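You operate a simulated robot arm through the tools that you are given. There is no shell and no other tool.

The job below is to be done with a simulated robot arm. You get a single attempt, and the scene is never put back.

Task
Brush a coat on the sample tube and cure it on the plate.
Fine: purple brush back, white lid on the cup; red switch on, off when the coat is dry; hands off the tube.
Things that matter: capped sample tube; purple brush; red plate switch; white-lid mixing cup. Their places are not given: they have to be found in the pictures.

Only the result counts: the job must be done as asked and must still hold three seconds after the hand-in. Knocking over, shifting, dropping, spilling or breaking anything else fails it. A push-on lid holds only when it is set on centred and level and pressed home; a screw cap is set on level and turned clockwise until tight.

Robot
A 7-joint arm with a two-finger parallel gripper, fixed in place. Base frame: the origin is at the foot of the arm, x ahead of it, y to its left, z up. Readings come in m, degrees, newtons and seconds.
With the tool pointing down near the work surface it reaches from about 0.3 to 0.7 m from the base axis. Its first joint turns from -66.0 to 66.0 degrees. Payload 1.57 kg.
Tool frame: the origin (TCP) lies between the finger pads and is the grasp point; the fingertips stand 0.03 m ahead of it; z points along the fingers, y is the line along which they close. Largest opening 0.11 m; finger width 0.024, thickness 0.012; the body of the gripper, 0.048 by 0.112 m, starts 0.078 m behind the TCP.
Orientation is told as [roll, pitch, yaw] about the base's x, y, z axes, in that order, counted from this pose: with the fingers straight down and closing along the base's y, the tool's x points along the base's -x, its y along +y and its z along -z.

Tools
- The arm moves only by the tool play_rows. Its arguments are lists of equal length, an entry for each row: "delta_pos": the shift along the base's x, y, z in mm, a list of three; "delta_rot": the turn, a rotation vector about the base's x, y, z in degrees, a list of three; "jaw": the gripper command, from -1 (shut) to 1 (fully open), values between in proportion. In form: {"delta_pos": [[dx, dy, dz], ...], "delta_rot": [[wx, wy, wz], ...], "jaw": [jaw, ...]}. A call has 1 to 20 rows; each row shifts and turns the commanded pose from where the row before left it. A row lasts 0.2 s, in which the tool goes at most 0.05 m and 8.6 degrees; a call with a longer step from one row to the next is refused whole, and so is a gripper value outside its range. A pose out of reach is approached as far as the arm can. The call stops where the force on the tool passes 70 N (or 10 N more than at its start, if that is more) or the arm is blocked; 0.2 s more then pass. The fingers move at their own pace (about 0.108 m/s each) and stop on an object; they squeeze with about 23 N. The grip force told is the motor's: it shows also when the fingers shut on nothing. Time passes only in rows, and 0.2 s behind the last, so rows that do not move let the fingers close. It gives the time, the measured TCP pose, the force on the tool (base axes), the opening and the grip force at its end, in the units of the frame above (readings bear some noise), with the torque about the TCP (base axes, N m) and any sound that the robot's microphone picked up.
- Cameras (640 x 400 px; columns grow to the right, rows downward): "scene" is fixed at [0.1786, -0.3846, 1.4061]; the picture's right is [0.76, -0.65, 0.00], its down [-0.31, -0.36, -0.88] and it looks along [0.57, 0.67, -0.48] (base axes); focal length 297 px, centre (320, 200). "wrist" rides on the gripper at [0.07, 0.016, -0.141] in the tool frame; the picture's right is [-0.23, 0.97, 0.00], its down [-0.85, -0.20, -0.48] and it looks along [-0.47, -0.11, 0.88] (tool axes); focal length 222 px, centre (320, 200).
- grab_frame(camera): a new picture of that camera. The clock stands still meanwhile.
- point_at(camera, pixels): for up to 12 pixels [column, row] of the newest picture of that camera ("zoom" is the newest enlarged one), the place [x, y, z] in the base frame of the surface seen there, good to about 0.002 m, but the place of the scene camera against the robot may be out by one fixed shift of up to 0.018 m in any direction. The clock stands still meanwhile.
- close_up(camera, box): a new picture of the part [left, top, right, bottom] of that camera's present view, enlarged. The clock stands still meanwhile.
- hand_in(): hands the job in; it is judged then, once.

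Leave the gripper open and the arm clear of the work at the hand-in unless told otherwise.

The tools are called by a JSON object that holds its "method" and its "body". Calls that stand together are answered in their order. play_rows: Moves the arm, as the interface text tells. Its arguments: {"type":"object","properties":{"delta_pos":{"type":"array"},"delta_rot":{"type":"array"},"jaw":{"type":"array"}},"required":["delta_pos","delta_rot","jaw"]} The other tools are called the same way: grab_frame (camera) takes a picture; point_at (camera, pixels) gives the place of the surface under pixels of a picture; close_up (camera, box) takes an enlarged picture of a part of a camera's view; hand_in () hands the job in.

At the start:

```text
clock: 0.0
ee_pos: [0.3613, -0.0245, 1.2992]
ee_rot: [0.2, -0.1, 0.0]
wrist_force: [0.9, -0.3, 0.0]
ft_torque: [0.02, -0.01, 0.03]
finger_gap: 0.11
gripper_force: 0.1
```

scene: 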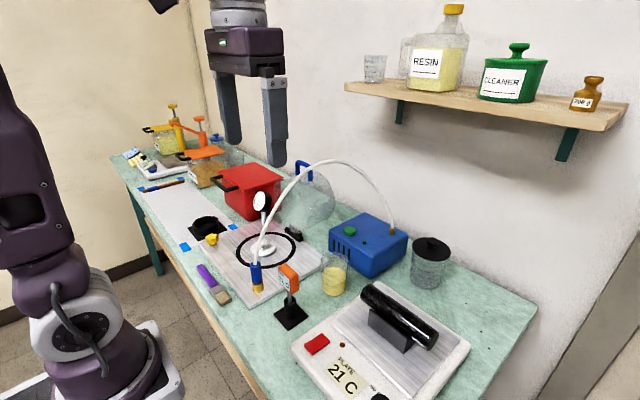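
wrist: 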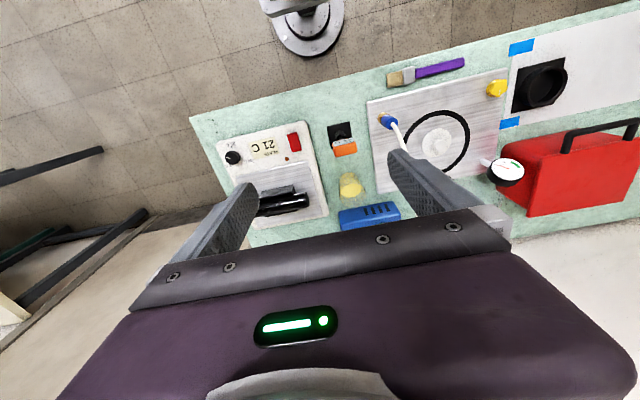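

I see a bench with a red pot, a vacuum plate, a hot plate on the right reading 21 C with a dark tube on it, a purple brush near (210,285) and a cup with yellow liquid near (335,275). I'll take enlarged pictures to find the details.

{"method": "close_up", "body": {"camera": "scene", "box": [280, 220, 500, 400]}}

{"method": "close_up", "body": {"camera": "scene", "box": [160, 180, 360, 340]}}

{"method": "close_up", "body": {"camera": "scene", "box": [100, 90, 280, 230]}}

{"method": "close_up", "body": {"camera": "wrist", "box": [180, 40, 420, 240]}}

```text
2.22 times, centred on (390, 310) of scene
```

zoom: 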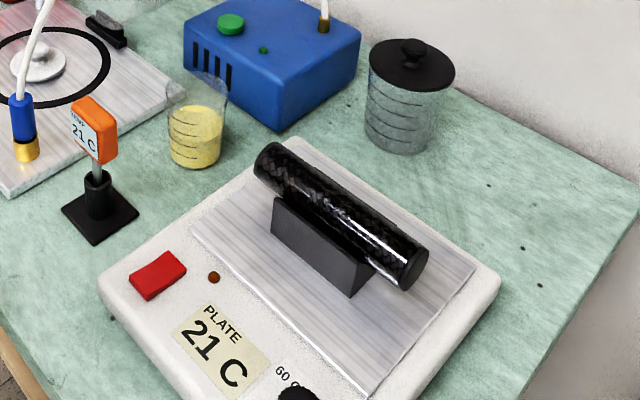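

```text
2.50 times, centred on (260, 260) of scene
```

zoom: 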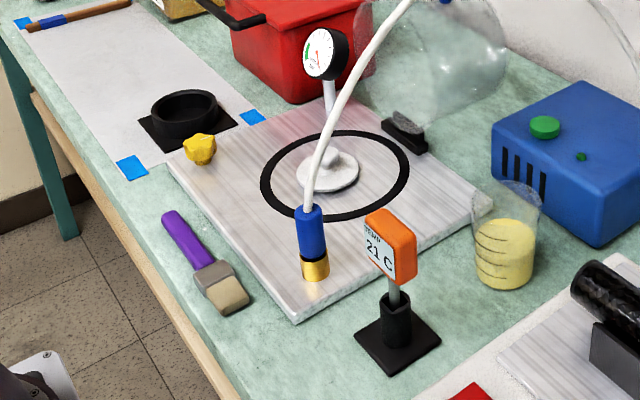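

```text
2.86 times, centred on (190, 160) of scene
```

zoom: 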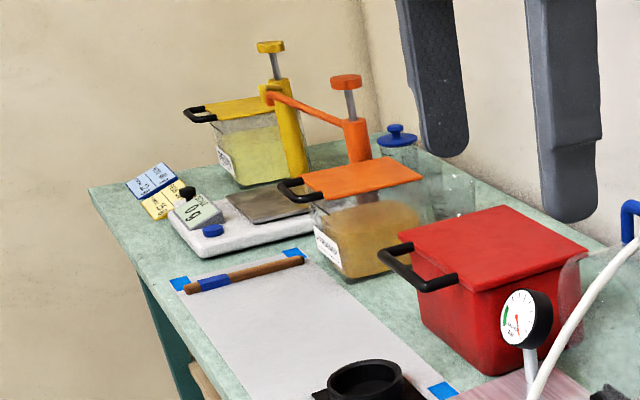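

```text
2.00 times, centred on (300, 140) of wrist
```

zoom: 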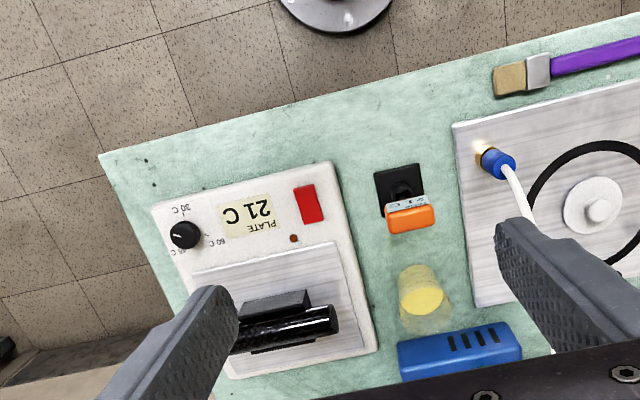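

Next I'll look at the far end of the bench, the shelf and the area behind the red pot, because I haven't found the white lid yet. I'll also measure the main objects.

{"method": "point_at", "body": {"camera": "scene", "pixels": [[203, 270], [222, 297], [317, 345], [334, 283], [345, 250], [372, 290], [432, 335], [430, 245], [290, 310], [375, 395], [260, 265], [212, 240]]}}

{"method": "close_up", "body": {"camera": "scene", "box": [110, 90, 250, 190]}}

{"method": "close_up", "body": {"camera": "scene", "box": [330, 0, 640, 160]}}

{"method": "close_up", "body": {"camera": "scene", "box": [290, 225, 390, 305]}}

{"method": "close_up", "body": {"camera": "wrist", "box": [370, 0, 640, 240]}}

```text
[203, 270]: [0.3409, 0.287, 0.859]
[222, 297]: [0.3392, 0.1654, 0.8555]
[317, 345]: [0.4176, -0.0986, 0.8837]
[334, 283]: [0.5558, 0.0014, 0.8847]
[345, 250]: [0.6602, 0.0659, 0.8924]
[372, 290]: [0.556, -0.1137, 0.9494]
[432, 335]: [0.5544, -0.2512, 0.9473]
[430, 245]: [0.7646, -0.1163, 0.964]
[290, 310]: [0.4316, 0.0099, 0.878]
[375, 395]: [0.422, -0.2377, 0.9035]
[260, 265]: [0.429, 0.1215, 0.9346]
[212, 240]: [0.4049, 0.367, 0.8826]
```

```text
4.00 times, centred on (180, 140) of scene
```

zoom: 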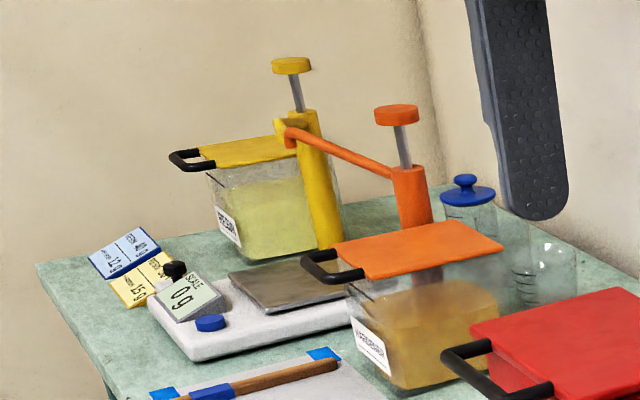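

```text
2.06 times, centred on (485, 80) of scene
```

zoom: 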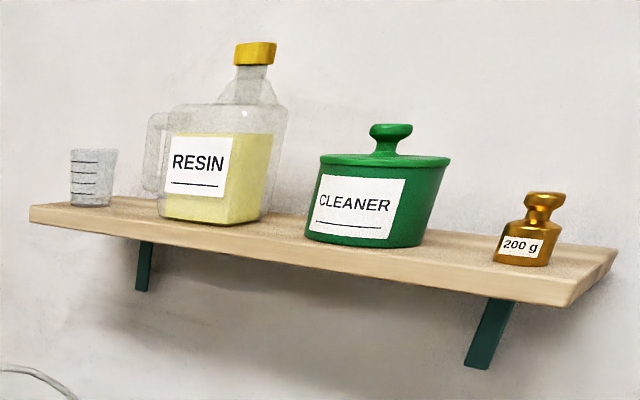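

```text
5.00 times, centred on (340, 265) of scene
```

zoom: 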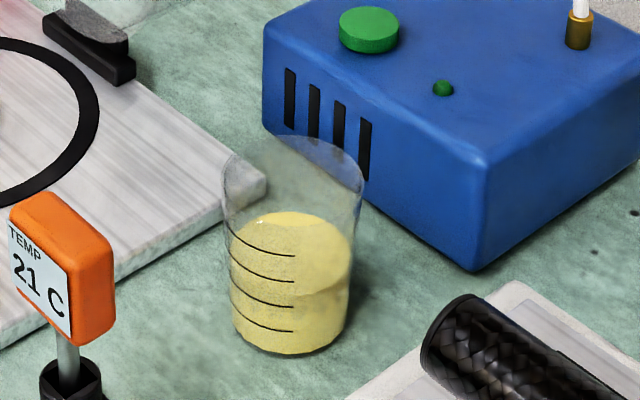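

```text
1.67 times, centred on (505, 120) of wrist
```

zoom: 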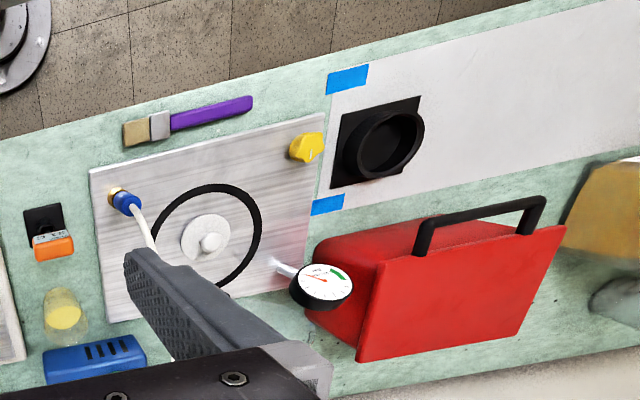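

The white disc with a knob in the black ring near (262,248) looks like a lid. I'll zoom in on it, and also on the knob and labels of the hot plate, the brush, and the cards.

{"method": "close_up", "body": {"camera": "scene", "box": [230, 185, 330, 300]}}

{"method": "close_up", "body": {"camera": "scene", "box": [285, 330, 405, 400]}}

{"method": "close_up", "body": {"camera": "scene", "box": [185, 250, 245, 310]}}

{"method": "close_up", "body": {"camera": "scene", "box": [115, 140, 175, 175]}}

{"method": "close_up", "body": {"camera": "scene", "box": [340, 270, 460, 370]}}

{"method": "close_up", "body": {"camera": "wrist", "box": [210, 110, 340, 230]}}

```text
3.48 times, centred on (280, 242) of scene
```

zoom: 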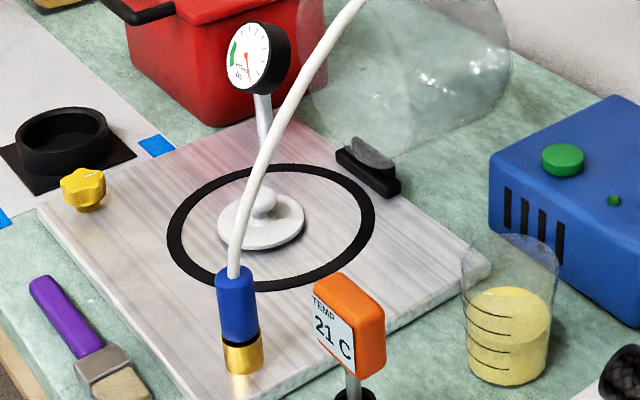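

```text
5.33 times, centred on (345, 365) of scene
```

zoom: 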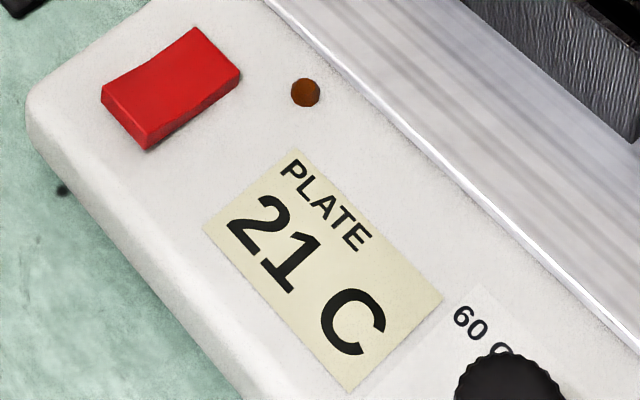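

```text
6.67 times, centred on (215, 280) of scene
```

zoom: 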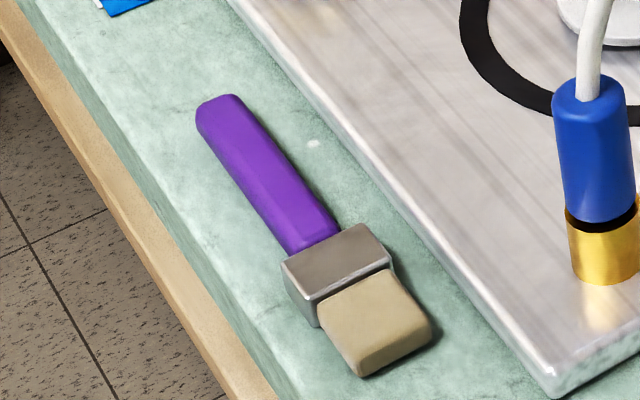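

```text
10.67 times, centred on (145, 158) of scene
```

zoom: 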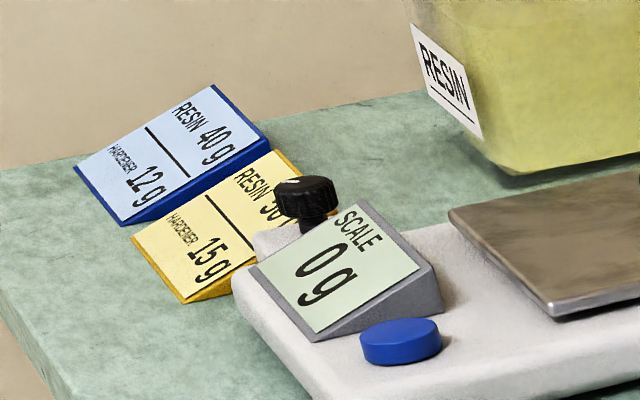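

```text
4.00 times, centred on (400, 320) of scene
```

zoom: 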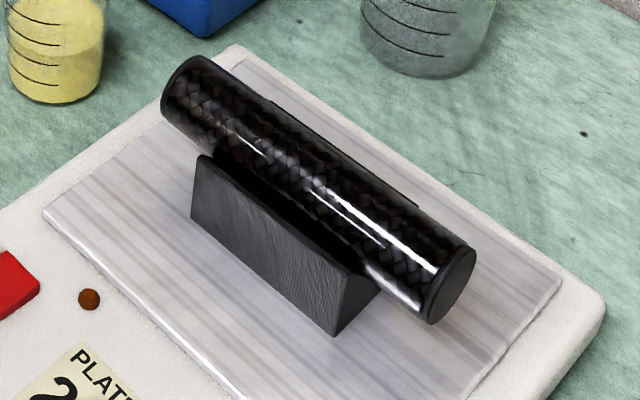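

```text
3.33 times, centred on (275, 170) of wrist
```

zoom: 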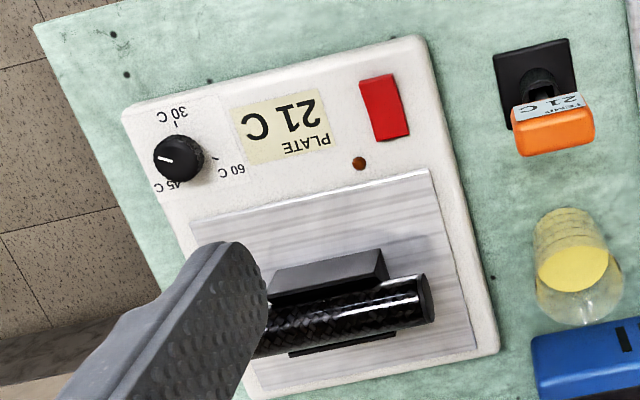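

The white knobbed disc on the vacuum plate looks like the cup's lid, and the yellow-filled open cup is at about (0.56, 0.00). I'll bring the arm left and down so the wrist camera can measure the brush, lid and cup accurately.

{"method": "play_rows", "body": {"delta_pos": [[0, 35, -25], [0, 35, -25], [0, 35, -25], [0, 35, -25], [0, 0, 0]], "delta_rot": [[0, 0, 0], [0, 0, 0], [0, 0, 0], [0, 0, 0], [0, 0, 0]], "jaw": [1, 1, 1, 1, 1]}}

{"method": "grab_frame", "body": {"camera": "wrist"}}

{"method": "close_up", "body": {"camera": "wrist", "box": [200, 0, 420, 140]}}

{"method": "close_up", "body": {"camera": "wrist", "box": [180, 60, 420, 210]}}

```text
clock: 1.2
ee_pos: [0.3619, 0.1176, 1.2002]
ee_rot: [0.2, 0.0, 0.0]
wrist_force: [0.9, -0.2, 0.3]
ft_torque: [-0.04, -0.03, 0.02]
finger_gap: 0.1101
gripper_force: 0.1
```

```text
taken
```

wrist: 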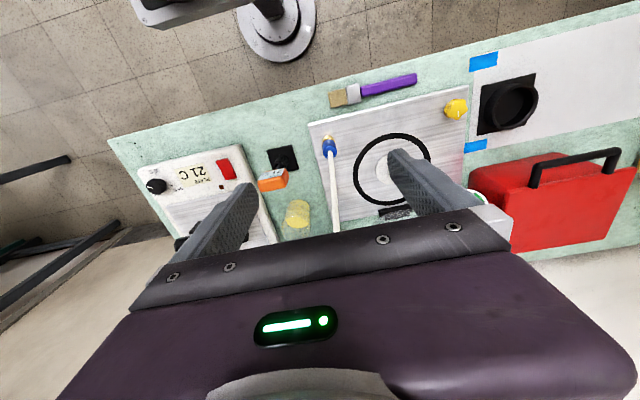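

```text
2.86 times, centred on (310, 70) of wrist
```

zoom: 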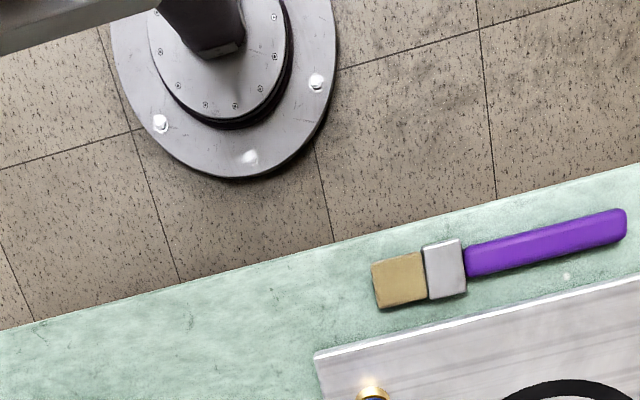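

```text
2.67 times, centred on (300, 135) of wrist
```

zoom: 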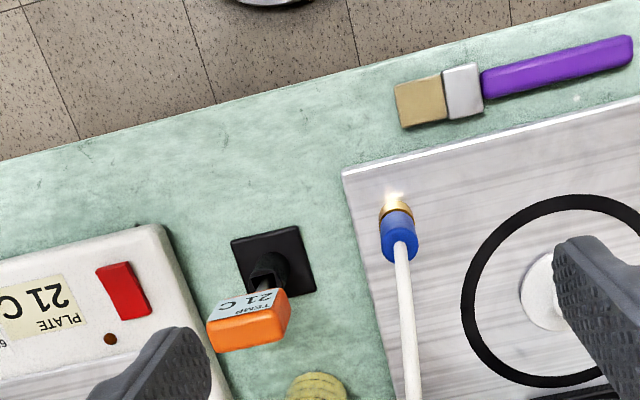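

I'll measure the brush (handle, ferrule, bristle), fitting, thermometer and switch on this enlarged picture.

{"method": "point_at", "body": {"camera": "zoom", "pixels": [[398, 85], [402, 126], [420, 104], [463, 92], [484, 88], [556, 70], [630, 50], [625, 36], [125, 292], [300, 140], [545, 290], [250, 320]]}}

{"method": "point_at", "body": {"camera": "wrist", "pixels": [[298, 206], [296, 224], [155, 186], [222, 187], [388, 183], [395, 212], [330, 147], [332, 200], [278, 158], [272, 180], [457, 109], [510, 100]]}}

```text
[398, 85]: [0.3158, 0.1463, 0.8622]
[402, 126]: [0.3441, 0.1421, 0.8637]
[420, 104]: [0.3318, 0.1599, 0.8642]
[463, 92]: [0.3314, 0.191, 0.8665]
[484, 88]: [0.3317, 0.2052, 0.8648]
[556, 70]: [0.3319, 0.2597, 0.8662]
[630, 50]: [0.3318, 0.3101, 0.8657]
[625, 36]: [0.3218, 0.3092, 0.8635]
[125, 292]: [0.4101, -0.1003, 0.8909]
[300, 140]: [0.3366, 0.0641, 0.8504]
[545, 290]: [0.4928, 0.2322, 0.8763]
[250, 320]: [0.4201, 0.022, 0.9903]
```

```text
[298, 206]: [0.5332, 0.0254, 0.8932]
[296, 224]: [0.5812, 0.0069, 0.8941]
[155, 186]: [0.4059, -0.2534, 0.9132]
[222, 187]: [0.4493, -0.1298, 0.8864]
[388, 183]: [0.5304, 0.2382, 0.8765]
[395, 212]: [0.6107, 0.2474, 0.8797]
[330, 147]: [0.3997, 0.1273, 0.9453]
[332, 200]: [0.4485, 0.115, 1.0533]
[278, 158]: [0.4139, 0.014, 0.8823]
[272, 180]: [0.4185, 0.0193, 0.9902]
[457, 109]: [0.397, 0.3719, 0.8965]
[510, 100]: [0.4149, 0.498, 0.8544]
```

The bench top is at z = 0.850. The brush lies along y at x≈0.332 with bristles from y≈0.143 to 0.173 and handle from 0.205 to 0.312. Next I'll go right to check the hot plate's knob, switch and tube, and the cup.

{"method": "play_rows", "body": {"delta_pos": [[0, -45, 0], [0, -45, 0], [0, -45, 0], [0, -45, 0], [0, -45, 0], [0, -30, -30], [0, 0, -30], [0, 0, 0]], "delta_rot": [[0, 0, 0], [0, 0, 0], [0, 0, 0], [0, 0, 0], [0, 0, 0], [0, 0, 0], [0, 0, 0], [0, 0, 0]], "jaw": [1, 1, 1, 1, 1, 1, 1, 1]}}

{"method": "grab_frame", "body": {"camera": "wrist"}}

{"method": "close_up", "body": {"camera": "wrist", "box": [220, 60, 360, 150]}}

{"method": "close_up", "body": {"camera": "wrist", "box": [260, 60, 500, 210]}}

```text
clock: 3.0
ee_pos: [0.3597, -0.1384, 1.1393]
ee_rot: [0.2, 0.0, 0.0]
wrist_force: [0.1, 0.4, -0.5]
ft_torque: [-0.02, 0.0, 0.03]
finger_gap: 0.1099
gripper_force: 0.0
```

```text
taken
```

wrist: 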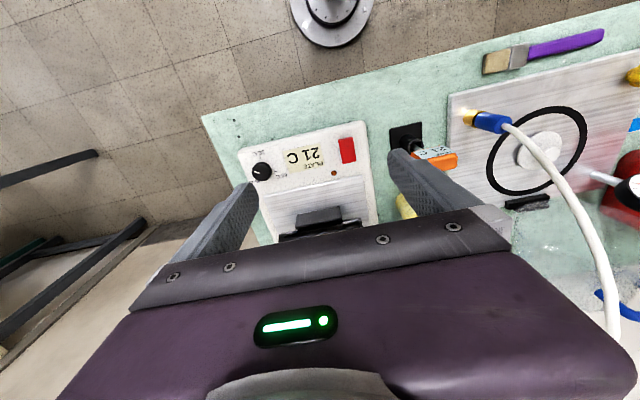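

```text
4.44 times, centred on (290, 105) of wrist
```

zoom: 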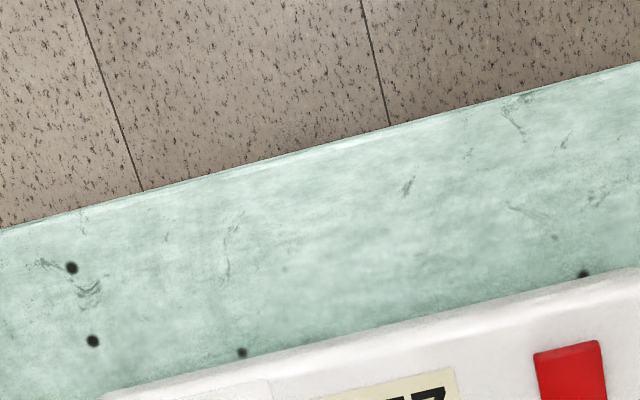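

```text
2.67 times, centred on (380, 135) of wrist
```

zoom: 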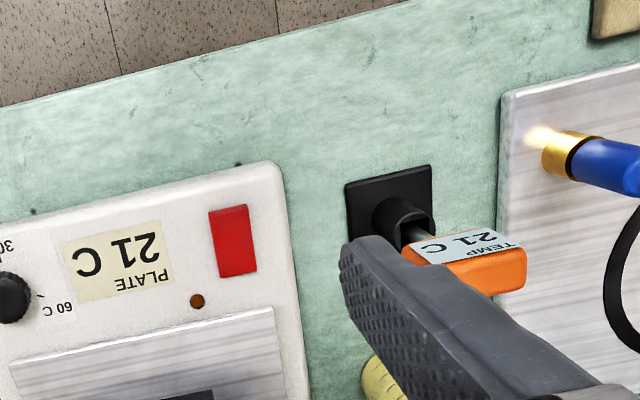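

{"method": "close_up", "body": {"camera": "wrist", "box": [230, 140, 310, 200]}}

{"method": "point_at", "body": {"camera": "wrist", "pixels": [[346, 140], [350, 160], [346, 150], [262, 171], [333, 173], [318, 214], [301, 225], [366, 190], [470, 118], [540, 150], [548, 158], [450, 100]]}}

```text
6.67 times, centred on (270, 170) of wrist
```

zoom: 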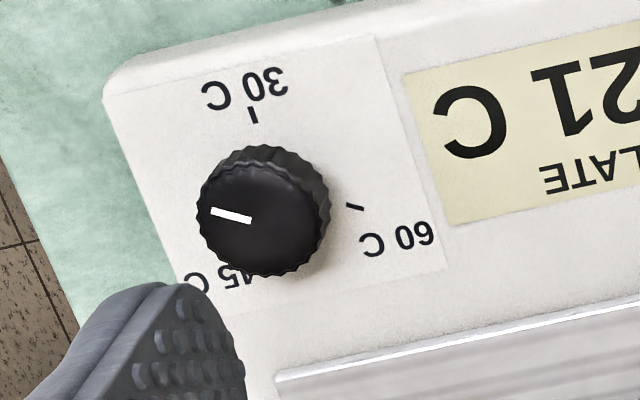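

```text
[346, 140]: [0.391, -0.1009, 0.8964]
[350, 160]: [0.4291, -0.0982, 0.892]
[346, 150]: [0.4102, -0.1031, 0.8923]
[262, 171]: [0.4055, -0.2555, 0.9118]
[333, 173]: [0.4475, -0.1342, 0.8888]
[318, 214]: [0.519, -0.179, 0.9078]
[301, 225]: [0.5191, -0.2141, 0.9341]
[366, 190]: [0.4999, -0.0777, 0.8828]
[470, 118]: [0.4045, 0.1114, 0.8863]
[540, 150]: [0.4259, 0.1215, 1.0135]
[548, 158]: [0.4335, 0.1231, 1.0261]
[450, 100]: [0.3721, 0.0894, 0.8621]
```

The dial's white mark points to no label, and the dial isn't in the list of things that matter, so I'll leave it alone. The hose arch could get in the way, so I'll measure its path along with the cup rim and lid in the scene picture.

{"method": "grab_frame", "body": {"camera": "scene"}}

{"method": "point_at", "body": {"camera": "scene", "pixels": [[256, 250], [262, 225], [275, 198], [290, 180], [307, 167], [330, 162], [352, 167], [370, 180], [385, 205], [392, 228]]}}

{"method": "close_up", "body": {"camera": "scene", "box": [300, 230, 380, 300]}}

```text
taken
```

scene: 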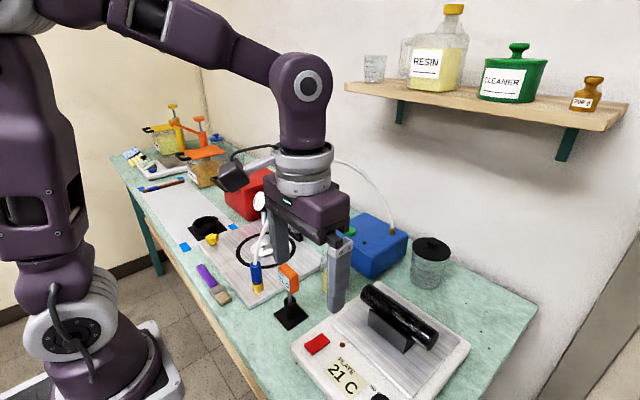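

```text
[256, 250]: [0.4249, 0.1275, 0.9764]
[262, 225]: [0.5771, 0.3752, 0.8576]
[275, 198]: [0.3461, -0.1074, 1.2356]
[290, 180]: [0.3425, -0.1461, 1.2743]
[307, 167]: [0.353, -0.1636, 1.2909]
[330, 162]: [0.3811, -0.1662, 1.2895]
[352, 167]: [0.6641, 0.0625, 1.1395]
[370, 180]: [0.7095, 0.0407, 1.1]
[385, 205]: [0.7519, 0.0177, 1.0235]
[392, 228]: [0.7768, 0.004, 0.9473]
```

```text
5.71 times, centred on (340, 265) of scene
```

zoom: 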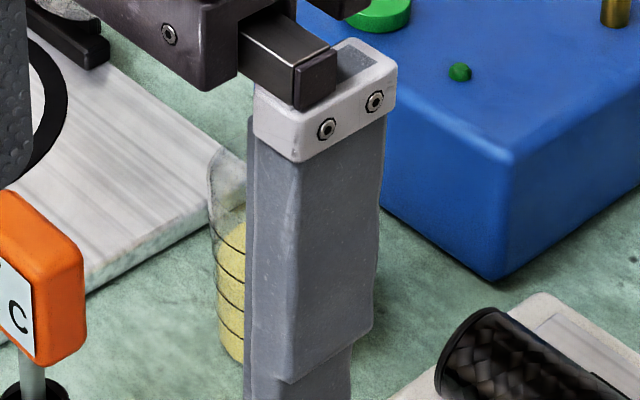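

The hose runs in a vertical plane from (0.425,0.127) to (0.777,0.004) and peaks near z = 1.15. I'll keep clear of it, rise a little and move forward so the wrist camera sees the cup and lid unobstructed.

{"method": "play_rows", "body": {"delta_pos": [[0, 0, 30], [0, 0, 30], [35, 20, 0], [35, 20, 0], [35, 20, 0], [35, 20, 0], [0, 0, 0]], "delta_rot": [[0, 0, 0], [0, 0, 0], [0, 0, 0], [0, 0, 0], [0, 0, 0], [0, 0, 0], [0, 0, 0]], "jaw": [1, 1, 1, 1, 1, 1, 1]}}

{"method": "grab_frame", "body": {"camera": "wrist"}}

{"method": "close_up", "body": {"camera": "wrist", "box": [310, 100, 430, 190]}}

```text
clock: 4.6
ee_pos: [0.5025, -0.0603, 1.1995]
ee_rot: [0.2, 0.0, 0.0]
wrist_force: [0.4, -0.4, -0.5]
ft_torque: [-0.02, 0.02, 0.02]
finger_gap: 0.11
gripper_force: 0.0
```

```text
taken
```

wrist: 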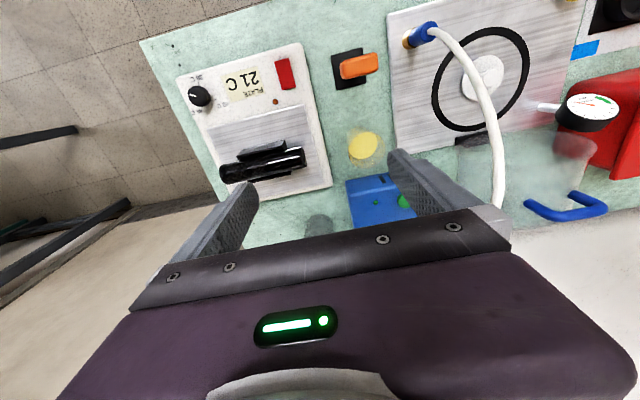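

```text
4.44 times, centred on (370, 145) of wrist
```

zoom: 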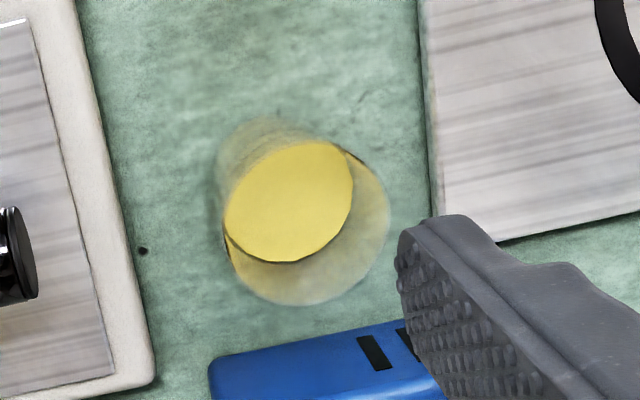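

Here the cup's yellow liquid is at (363,145) in the wrist picture, that is (288,200) in the zoom, with the clear rim displaced down and right. I'll probe the liquid edges and the rim.

{"method": "point_at", "body": {"camera": "zoom", "pixels": [[290, 200], [226, 215], [352, 185], [320, 144], [285, 260], [388, 215], [345, 290], [290, 302], [240, 280], [222, 170], [232, 240], [375, 180]]}}

{"method": "point_at", "body": {"camera": "wrist", "pixels": [[482, 74], [478, 77], [500, 75], [461, 85], [483, 56], [488, 101], [435, 90], [529, 65], [265, 150], [302, 157], [230, 168], [265, 162]]}}

{"method": "close_up", "body": {"camera": "wrist", "box": [420, 20, 540, 140]}}

{"method": "close_up", "body": {"camera": "wrist", "box": [200, 110, 340, 210]}}

```text
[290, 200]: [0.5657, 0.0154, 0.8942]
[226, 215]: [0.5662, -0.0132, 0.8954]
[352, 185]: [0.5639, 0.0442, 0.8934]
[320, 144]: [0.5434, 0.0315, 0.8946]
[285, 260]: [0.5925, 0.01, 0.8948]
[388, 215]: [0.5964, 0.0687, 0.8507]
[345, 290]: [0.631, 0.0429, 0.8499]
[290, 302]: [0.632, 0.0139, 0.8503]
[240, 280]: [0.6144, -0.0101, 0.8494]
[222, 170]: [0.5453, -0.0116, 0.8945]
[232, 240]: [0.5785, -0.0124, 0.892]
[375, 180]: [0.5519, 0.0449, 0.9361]
```

```text
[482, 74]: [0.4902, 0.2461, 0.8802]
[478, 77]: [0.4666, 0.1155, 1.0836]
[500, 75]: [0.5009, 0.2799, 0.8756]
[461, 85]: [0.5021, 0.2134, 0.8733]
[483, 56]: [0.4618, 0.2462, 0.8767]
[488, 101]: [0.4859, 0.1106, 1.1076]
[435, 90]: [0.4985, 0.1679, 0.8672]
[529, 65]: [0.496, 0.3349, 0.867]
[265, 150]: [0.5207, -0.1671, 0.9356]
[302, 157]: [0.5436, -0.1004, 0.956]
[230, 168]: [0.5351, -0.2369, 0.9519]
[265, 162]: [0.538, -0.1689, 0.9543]
```

```text
3.33 times, centred on (480, 80) of wrist
```

zoom: 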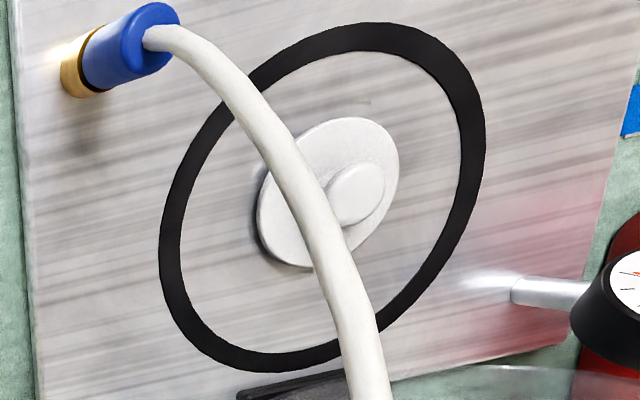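

```text
4.00 times, centred on (270, 160) of wrist
```

zoom: 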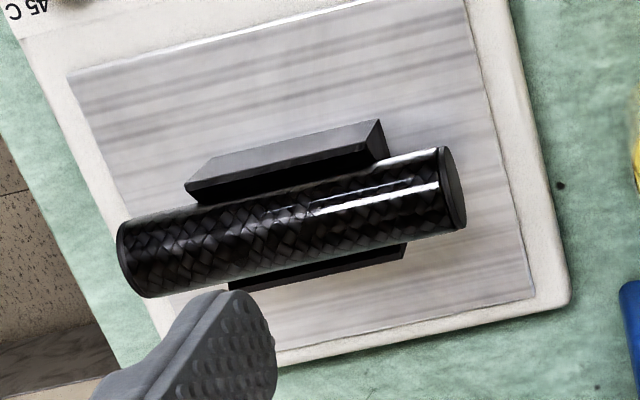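

The newest zoom shows the tube on its cradle, so I'll measure its ends, edges and top on it before re-zooming on the lid.

{"method": "point_at", "body": {"camera": "zoom", "pixels": [[120, 225], [135, 292], [290, 183], [300, 205], [305, 225], [312, 255], [436, 152], [440, 180], [446, 225], [455, 190], [290, 155], [320, 275]]}}

{"method": "close_up", "body": {"camera": "wrist", "box": [450, 40, 530, 100]}}

```text
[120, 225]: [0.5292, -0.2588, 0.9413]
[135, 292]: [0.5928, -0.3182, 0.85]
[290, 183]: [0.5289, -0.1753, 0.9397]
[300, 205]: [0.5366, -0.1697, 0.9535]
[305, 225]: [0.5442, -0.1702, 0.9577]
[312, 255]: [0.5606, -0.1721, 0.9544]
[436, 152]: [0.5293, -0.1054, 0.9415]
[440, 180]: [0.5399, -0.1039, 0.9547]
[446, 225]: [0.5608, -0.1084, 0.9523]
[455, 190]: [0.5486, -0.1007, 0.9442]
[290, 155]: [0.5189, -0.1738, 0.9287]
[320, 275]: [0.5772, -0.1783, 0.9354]
```

```text
6.67 times, centred on (490, 70) of wrist
```

zoom: 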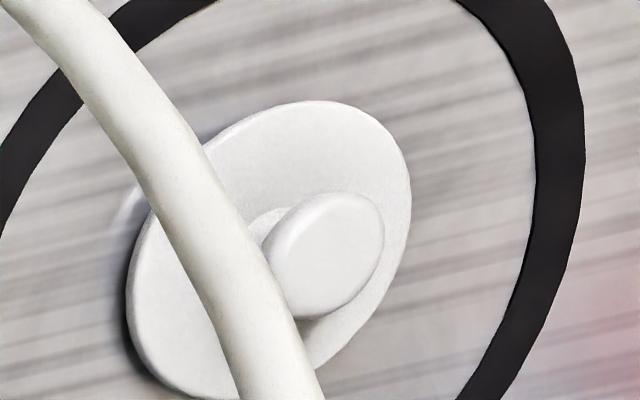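

The tube axis runs along y at x≈0.549, z≈0.938, with radius 0.020 and ends at y≈-0.26 and -0.10. Now I'll measure the lid's disc and knob.

{"method": "point_at", "body": {"camera": "zoom", "pixels": [[340, 230], [325, 250], [375, 235], [335, 195], [320, 315], [330, 104], [408, 180], [132, 300], [200, 385], [320, 360], [300, 150], [275, 250]]}}

{"method": "close_up", "body": {"camera": "scene", "box": [300, 230, 380, 300]}}

```text
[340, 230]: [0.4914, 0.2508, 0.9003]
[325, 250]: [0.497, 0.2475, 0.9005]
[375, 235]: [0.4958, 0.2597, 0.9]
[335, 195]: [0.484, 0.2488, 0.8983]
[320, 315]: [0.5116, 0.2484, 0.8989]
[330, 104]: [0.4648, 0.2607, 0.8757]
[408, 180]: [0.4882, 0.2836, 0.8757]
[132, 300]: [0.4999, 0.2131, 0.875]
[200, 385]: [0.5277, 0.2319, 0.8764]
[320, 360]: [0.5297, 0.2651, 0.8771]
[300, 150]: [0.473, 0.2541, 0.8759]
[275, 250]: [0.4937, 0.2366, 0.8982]
```

```text
5.71 times, centred on (340, 265) of scene
```

zoom: 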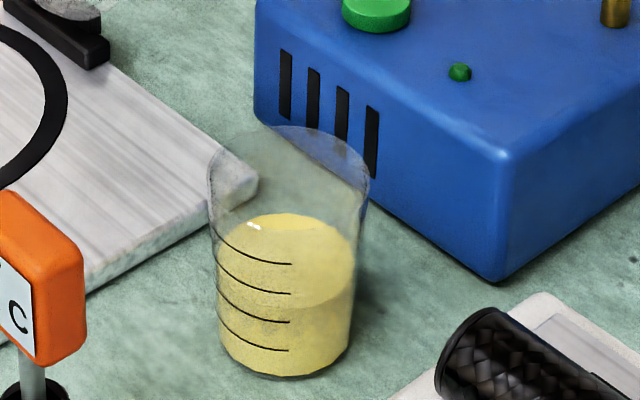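

I'll probe the cup's rim pixels in this scene zoom, noting that the scene camera has a small fixed offset.

{"method": "point_at", "body": {"camera": "zoom", "pixels": [[209, 172], [210, 190], [367, 190], [366, 205], [290, 128], [270, 128], [340, 150], [215, 160], [285, 372], [290, 240], [240, 140], [355, 260]]}}

{"method": "close_up", "body": {"camera": "wrist", "box": [345, 120, 405, 175]}}

```text
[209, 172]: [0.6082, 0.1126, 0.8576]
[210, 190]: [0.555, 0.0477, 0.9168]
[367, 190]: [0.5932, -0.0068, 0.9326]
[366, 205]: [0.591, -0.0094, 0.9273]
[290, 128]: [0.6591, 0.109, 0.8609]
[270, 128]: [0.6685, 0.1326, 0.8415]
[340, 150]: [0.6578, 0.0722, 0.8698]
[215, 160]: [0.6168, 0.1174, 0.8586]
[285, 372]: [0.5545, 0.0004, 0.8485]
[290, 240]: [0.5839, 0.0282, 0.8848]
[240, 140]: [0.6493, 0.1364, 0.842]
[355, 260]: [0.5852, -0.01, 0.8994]
```

```text
7.27 times, centred on (375, 148) of wrist
```

zoom: 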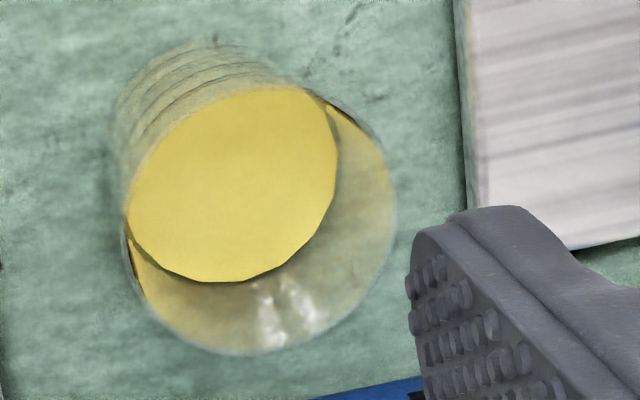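

The measurements are:
- **Cup:** centre about (0.567, 0.014), rim z≈0.942, liquid level 0.8945.
- **Lid:** centre about (0.4975, 0.248), knob top 0.900.

Now I'll go above the brush handle and turn the hand -90° so the fingers close along x.

{"method": "play_rows", "body": {"delta_pos": [[-35, 0, 0], [-35, 0, 0], [-35, 15, 0], [-35, 30, 0], [-20, 45, 0], [-10, 45, 0], [0, 45, 0], [0, 45, 0], [0, 45, 0], [0, 45, 0], [0, 28, 0], [0, 0, 0]], "delta_rot": [[0, 0, -8.2], [0, 0, -8.2], [0, 0, -8.2], [0, 0, -8.2], [0, 0, -8.2], [0, 0, -8.2], [0, 0, -8.2], [0, 0, -8.2], [0, 0, -8.2], [0, 0, -8.2], [0, 0, -8.0], [0, 0, 0]], "jaw": [1, 1, 1, 1, 1, 1, 1, 1, 1, 1, 1, 1]}}

{"method": "grab_frame", "body": {"camera": "wrist"}}

{"method": "grab_frame", "body": {"camera": "scene"}}

```text
clock: 7.2
ee_pos: [0.3321, 0.2853, 1.1997]
ee_rot: [0.2, 0.1, -90.1]
wrist_force: [-0.8, 0.9, -0.5]
ft_torque: [0.04, -0.03, 0.0]
finger_gap: 0.1097
gripper_force: 0.1
```

```text
taken
```

wrist: 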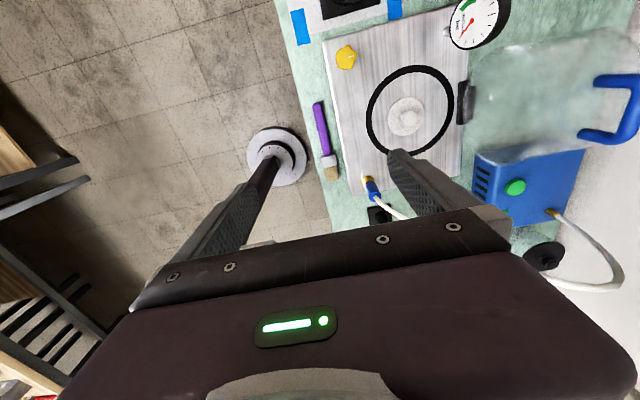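

```text
taken
```

scene: 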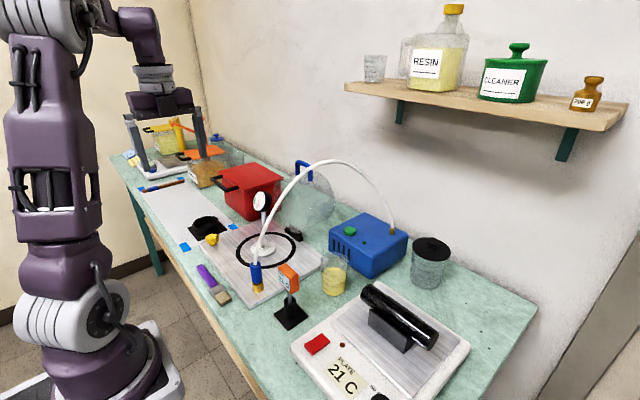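

The hand is turned to yaw -90. From this new viewpoint the brush is at (323,140) and the lid at (406,117), so I'll zoom in and measure both again.

{"method": "close_up", "body": {"camera": "wrist", "box": [290, 90, 370, 190]}}

{"method": "point_at", "body": {"camera": "wrist", "pixels": [[318, 104], [322, 120], [326, 145], [328, 162], [331, 175], [326, 180], [339, 178], [388, 117], [424, 117], [406, 98], [405, 135], [412, 122]]}}

{"method": "close_up", "body": {"camera": "wrist", "box": [375, 80, 435, 150]}}

```text
4.00 times, centred on (330, 140) of wrist
```

zoom: 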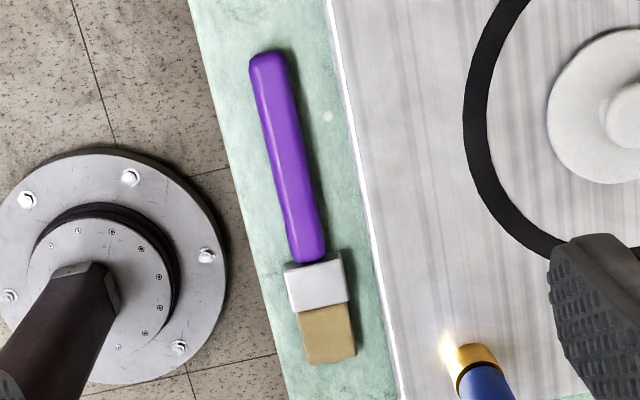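

```text
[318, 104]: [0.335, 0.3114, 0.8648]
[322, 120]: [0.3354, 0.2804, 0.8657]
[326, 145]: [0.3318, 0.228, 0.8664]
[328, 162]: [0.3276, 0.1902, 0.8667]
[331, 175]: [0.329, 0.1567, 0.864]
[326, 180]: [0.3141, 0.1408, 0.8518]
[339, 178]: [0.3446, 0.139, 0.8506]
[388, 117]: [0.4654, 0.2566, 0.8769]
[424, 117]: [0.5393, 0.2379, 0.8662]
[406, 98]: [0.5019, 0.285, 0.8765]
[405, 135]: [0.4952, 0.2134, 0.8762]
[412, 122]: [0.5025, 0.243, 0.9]
```

```text
5.71 times, centred on (405, 115) of wrist
```

zoom: 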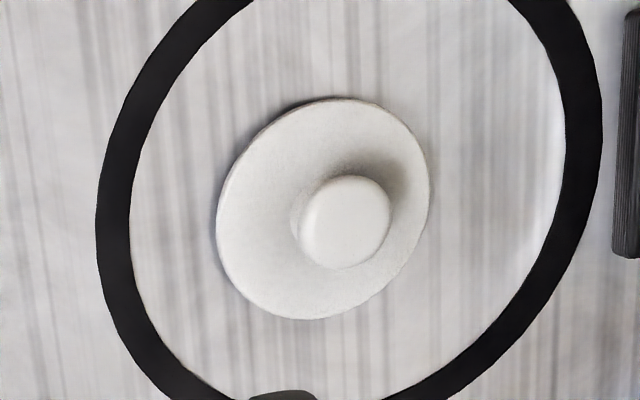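

{"method": "point_at", "body": {"camera": "zoom", "pixels": [[302, 228], [390, 215], [350, 178], [348, 268], [345, 222], [222, 245], [426, 185], [340, 101], [310, 316]]}}

{"method": "close_up", "body": {"camera": "wrist", "box": [305, 95, 355, 190]}}

```text
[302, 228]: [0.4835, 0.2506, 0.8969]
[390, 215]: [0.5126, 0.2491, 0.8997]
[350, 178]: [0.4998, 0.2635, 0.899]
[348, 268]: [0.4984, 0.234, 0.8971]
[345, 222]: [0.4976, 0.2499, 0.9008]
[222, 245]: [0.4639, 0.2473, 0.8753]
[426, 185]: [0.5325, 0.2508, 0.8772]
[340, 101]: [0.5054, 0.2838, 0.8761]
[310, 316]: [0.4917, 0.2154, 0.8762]
```

```text
4.21 times, centred on (330, 142) of wrist
```

zoom: 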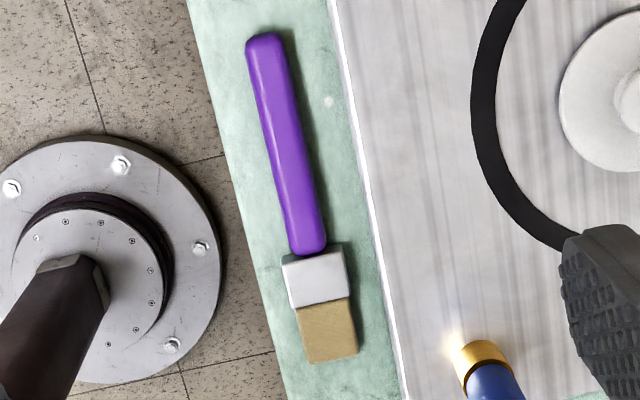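

I'll measure the handle's edges at several stations for an exact centre line.

{"method": "point_at", "body": {"camera": "zoom", "pixels": [[250, 60], [284, 60], [259, 100], [293, 100], [270, 150], [304, 150], [281, 200], [316, 200], [265, 36], [308, 252], [299, 320], [354, 310]]}}

{"method": "point_at", "body": {"camera": "zoom", "pixels": [[285, 275], [343, 270], [305, 360], [356, 350], [340, 60], [375, 250], [335, 10], [400, 380], [210, 60], [250, 250], [316, 280], [327, 330]]}}

```text
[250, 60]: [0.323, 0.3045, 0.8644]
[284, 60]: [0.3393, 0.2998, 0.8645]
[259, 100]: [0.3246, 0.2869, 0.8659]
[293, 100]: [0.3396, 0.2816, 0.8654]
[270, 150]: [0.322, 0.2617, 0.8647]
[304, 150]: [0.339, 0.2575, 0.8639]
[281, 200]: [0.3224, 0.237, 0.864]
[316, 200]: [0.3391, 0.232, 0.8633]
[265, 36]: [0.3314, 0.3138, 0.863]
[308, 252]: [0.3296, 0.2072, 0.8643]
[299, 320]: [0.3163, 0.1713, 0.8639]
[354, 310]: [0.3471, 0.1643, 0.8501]
```

```text
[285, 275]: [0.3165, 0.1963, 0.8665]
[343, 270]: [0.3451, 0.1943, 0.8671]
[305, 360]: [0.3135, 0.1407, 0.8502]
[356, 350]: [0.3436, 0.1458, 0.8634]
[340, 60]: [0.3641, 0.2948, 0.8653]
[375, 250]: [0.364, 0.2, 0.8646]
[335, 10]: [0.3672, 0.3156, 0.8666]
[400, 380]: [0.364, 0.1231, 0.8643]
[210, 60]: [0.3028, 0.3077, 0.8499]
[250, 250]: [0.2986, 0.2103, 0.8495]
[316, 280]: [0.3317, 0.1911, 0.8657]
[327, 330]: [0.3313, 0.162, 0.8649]
```

The handle centre line is x≈0.331 (width ≈0.018) and the vacuum plate's edge is at x≈0.364. I'll preset the jaw to about 0.032 m so the outer finger clears the plate, and come down to z≈0.95.

{"method": "play_rows", "body": {"delta_pos": [[0, 0, -45], [0, 0, -45], [0, 0, -45], [0, 0, -45], [0, 0, -45], [0, 0, -24], [0, 0, 0]], "delta_rot": [[0, 0, 0], [0, 0, 0], [0, 0, 0], [0, 0, 0], [0, 0, 0], [0, 0, 0], [0, 0, 0]], "jaw": [-0.418, -0.418, -0.418, -0.418, -0.418, -0.418, -0.418]}}

{"method": "grab_frame", "body": {"camera": "wrist"}}

{"method": "grab_frame", "body": {"camera": "scene"}}

```text
clock: 8.8
ee_pos: [0.3319, 0.284, 0.9512]
ee_rot: [0.2, 0.0, -90.0]
wrist_force: [1.7, -0.2, 0.0]
ft_torque: [0.05, -0.03, 0.0]
finger_gap: 0.0319
gripper_force: 0.1
```

```text
taken
```

wrist: 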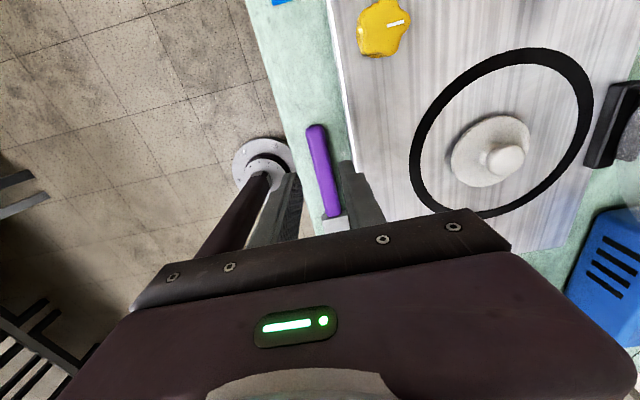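

```text
taken
```

scene: 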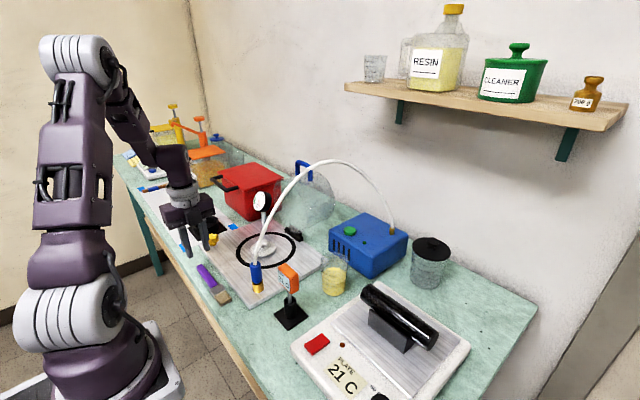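

The fingers straddle the purple handle evenly (handle at column 323, fingers at about 285 and 362). I'll descend to z≈0.884 and check the force.

{"method": "play_rows", "body": {"delta_pos": [[-0.5, 0, -25], [0, 0, -20], [0, 0, -12], [0, 0, -9], [0, 0, 0]], "delta_rot": [[0, 0, 0], [0, 0, 0], [0, 0, 0], [0, 0, 0], [0, 0, 0]], "jaw": [-0.418, -0.418, -0.418, -0.418, -0.418]}}

{"method": "close_up", "body": {"camera": "wrist", "box": [240, 110, 420, 250]}}

{"method": "close_up", "body": {"camera": "scene", "box": [160, 190, 270, 320]}}

```text
clock: 10.0
ee_pos: [0.3311, 0.2843, 0.885]
ee_rot: [0.2, 0.0, -90.0]
wrist_force: [0.6, -0.8, 0.3]
ft_torque: [0.0, 0.0, 0.01]
finger_gap: 0.032
gripper_force: 0.0
```

```text
2.86 times, centred on (330, 180) of wrist
```

zoom: 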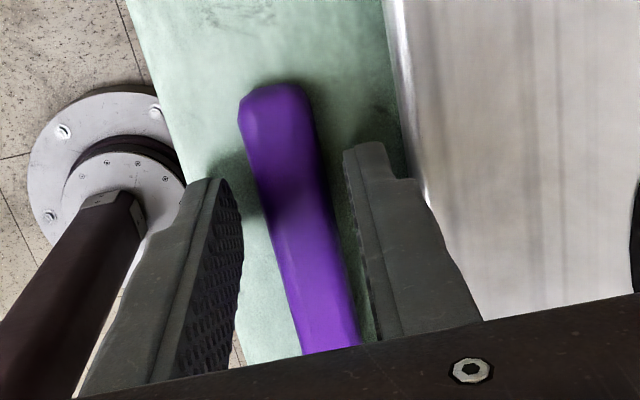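

```text
3.08 times, centred on (215, 255) of scene
```

zoom: 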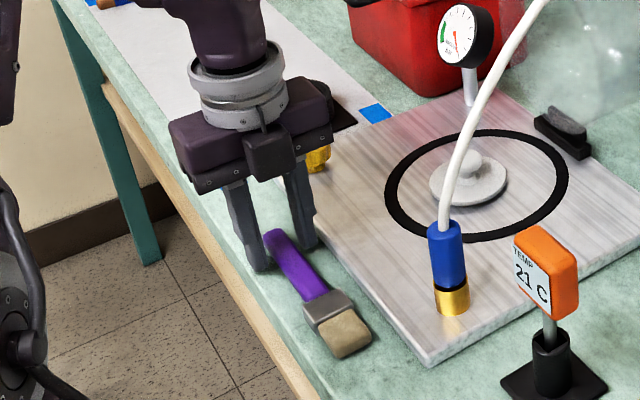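

No contact force, and the handle lies between the fingertips. I'll close the fingers on it.

{"method": "play_rows", "body": {"delta_pos": [[0, 0, 0], [0, 0, 0], [0, 0, 0], [0, 0, 0]], "delta_rot": [[0, 0, 0], [0, 0, 0], [0, 0, 0], [0, 0, 0]], "jaw": [-0.6, -1, -1, -1]}}

{"method": "close_up", "body": {"camera": "wrist", "box": [240, 110, 420, 250]}}

```text
clock: 11.0
ee_pos: [0.3324, 0.2836, 0.885]
ee_rot: [0.1, -0.1, -90.0]
wrist_force: [-0.5, -0.7, 0.9]
ft_torque: [0.04, 0.0, 0.01]
finger_gap: 0.0192
gripper_force: 23.2
```

```text
2.86 times, centred on (330, 180) of wrist
```

zoom: 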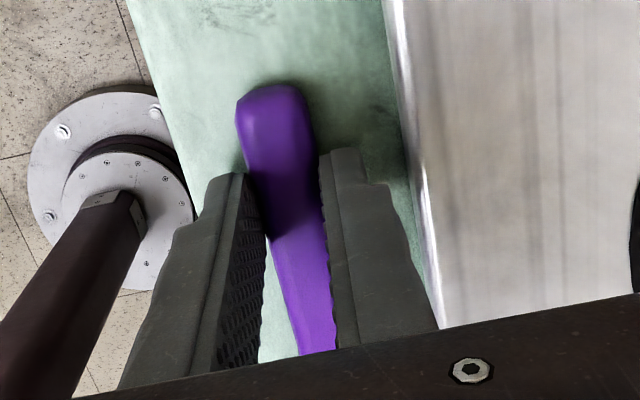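

The handle is gripped (gap 0.0192, 23 N). The grip pose to return to is (0.3315, 0.284, 0.885). I'll lift straight up and check the brush in the hand.

{"method": "play_rows", "body": {"delta_pos": [[0, 0, 10], [0, 0, 30], [0, 0, 45], [0, 0, 45], [0, 0, 45], [0, 0, 45], [0, 0, 45], [0, 0, 35], [0, 0, 0]], "delta_rot": [[0, 0, 0], [0, 0, 0], [0, 0, 0], [0, 0, 0], [0, 0, 0], [0, 0, 0], [0, 0, 0], [0, 0, 0], [0, 0, 0]], "jaw": [-1, -1, -1, -1, -1, -1, -1, -1, -1]}}

{"method": "grab_frame", "body": {"camera": "wrist"}}

{"method": "grab_frame", "body": {"camera": "scene"}}

```text
clock: 13.0
ee_pos: [0.3309, 0.2838, 1.1837]
ee_rot: [0.2, 0.0, -90.0]
wrist_force: [0.1, -0.4, 0.3]
ft_torque: [-0.04, 0.01, -0.02]
finger_gap: 0.0
gripper_force: 20.9
```

```text
taken
```

wrist: 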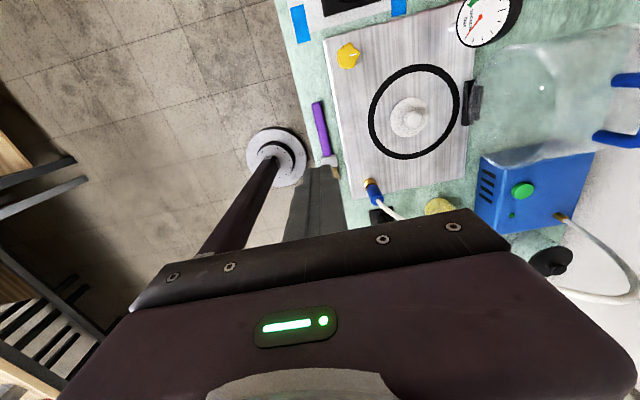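

```text
taken
```

scene: 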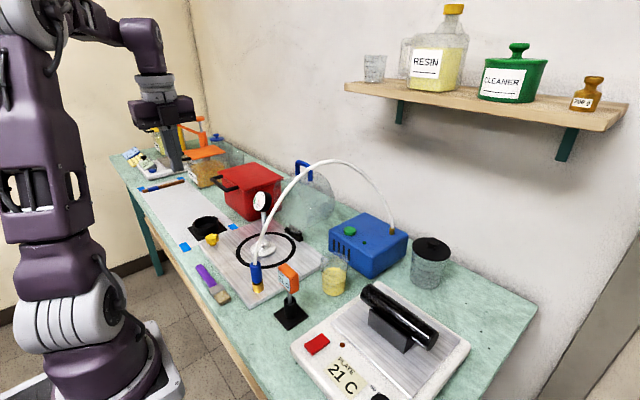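

The gap reads 0.0, and the brush has slipped out and is still lying on the bench. The grip was too shallow on the rounded handle. I'll check whether the brush moved.

{"method": "close_up", "body": {"camera": "wrist", "box": [295, 90, 355, 190]}}

{"method": "close_up", "body": {"camera": "scene", "box": [185, 250, 245, 310]}}

```text
4.00 times, centred on (325, 140) of wrist
```

zoom: 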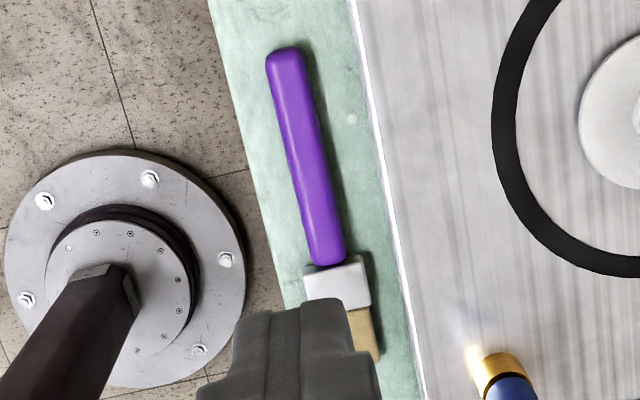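

```text
6.67 times, centred on (215, 280) of scene
```

zoom: 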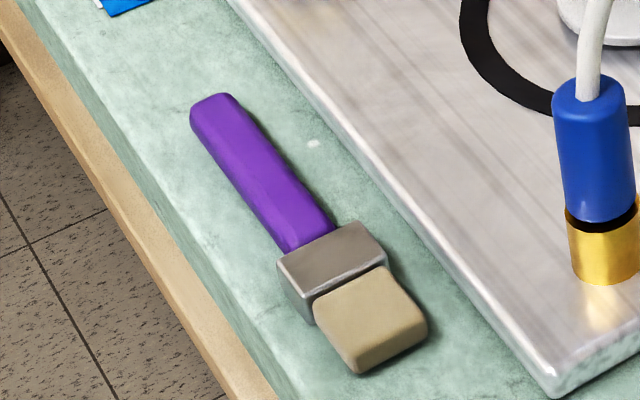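

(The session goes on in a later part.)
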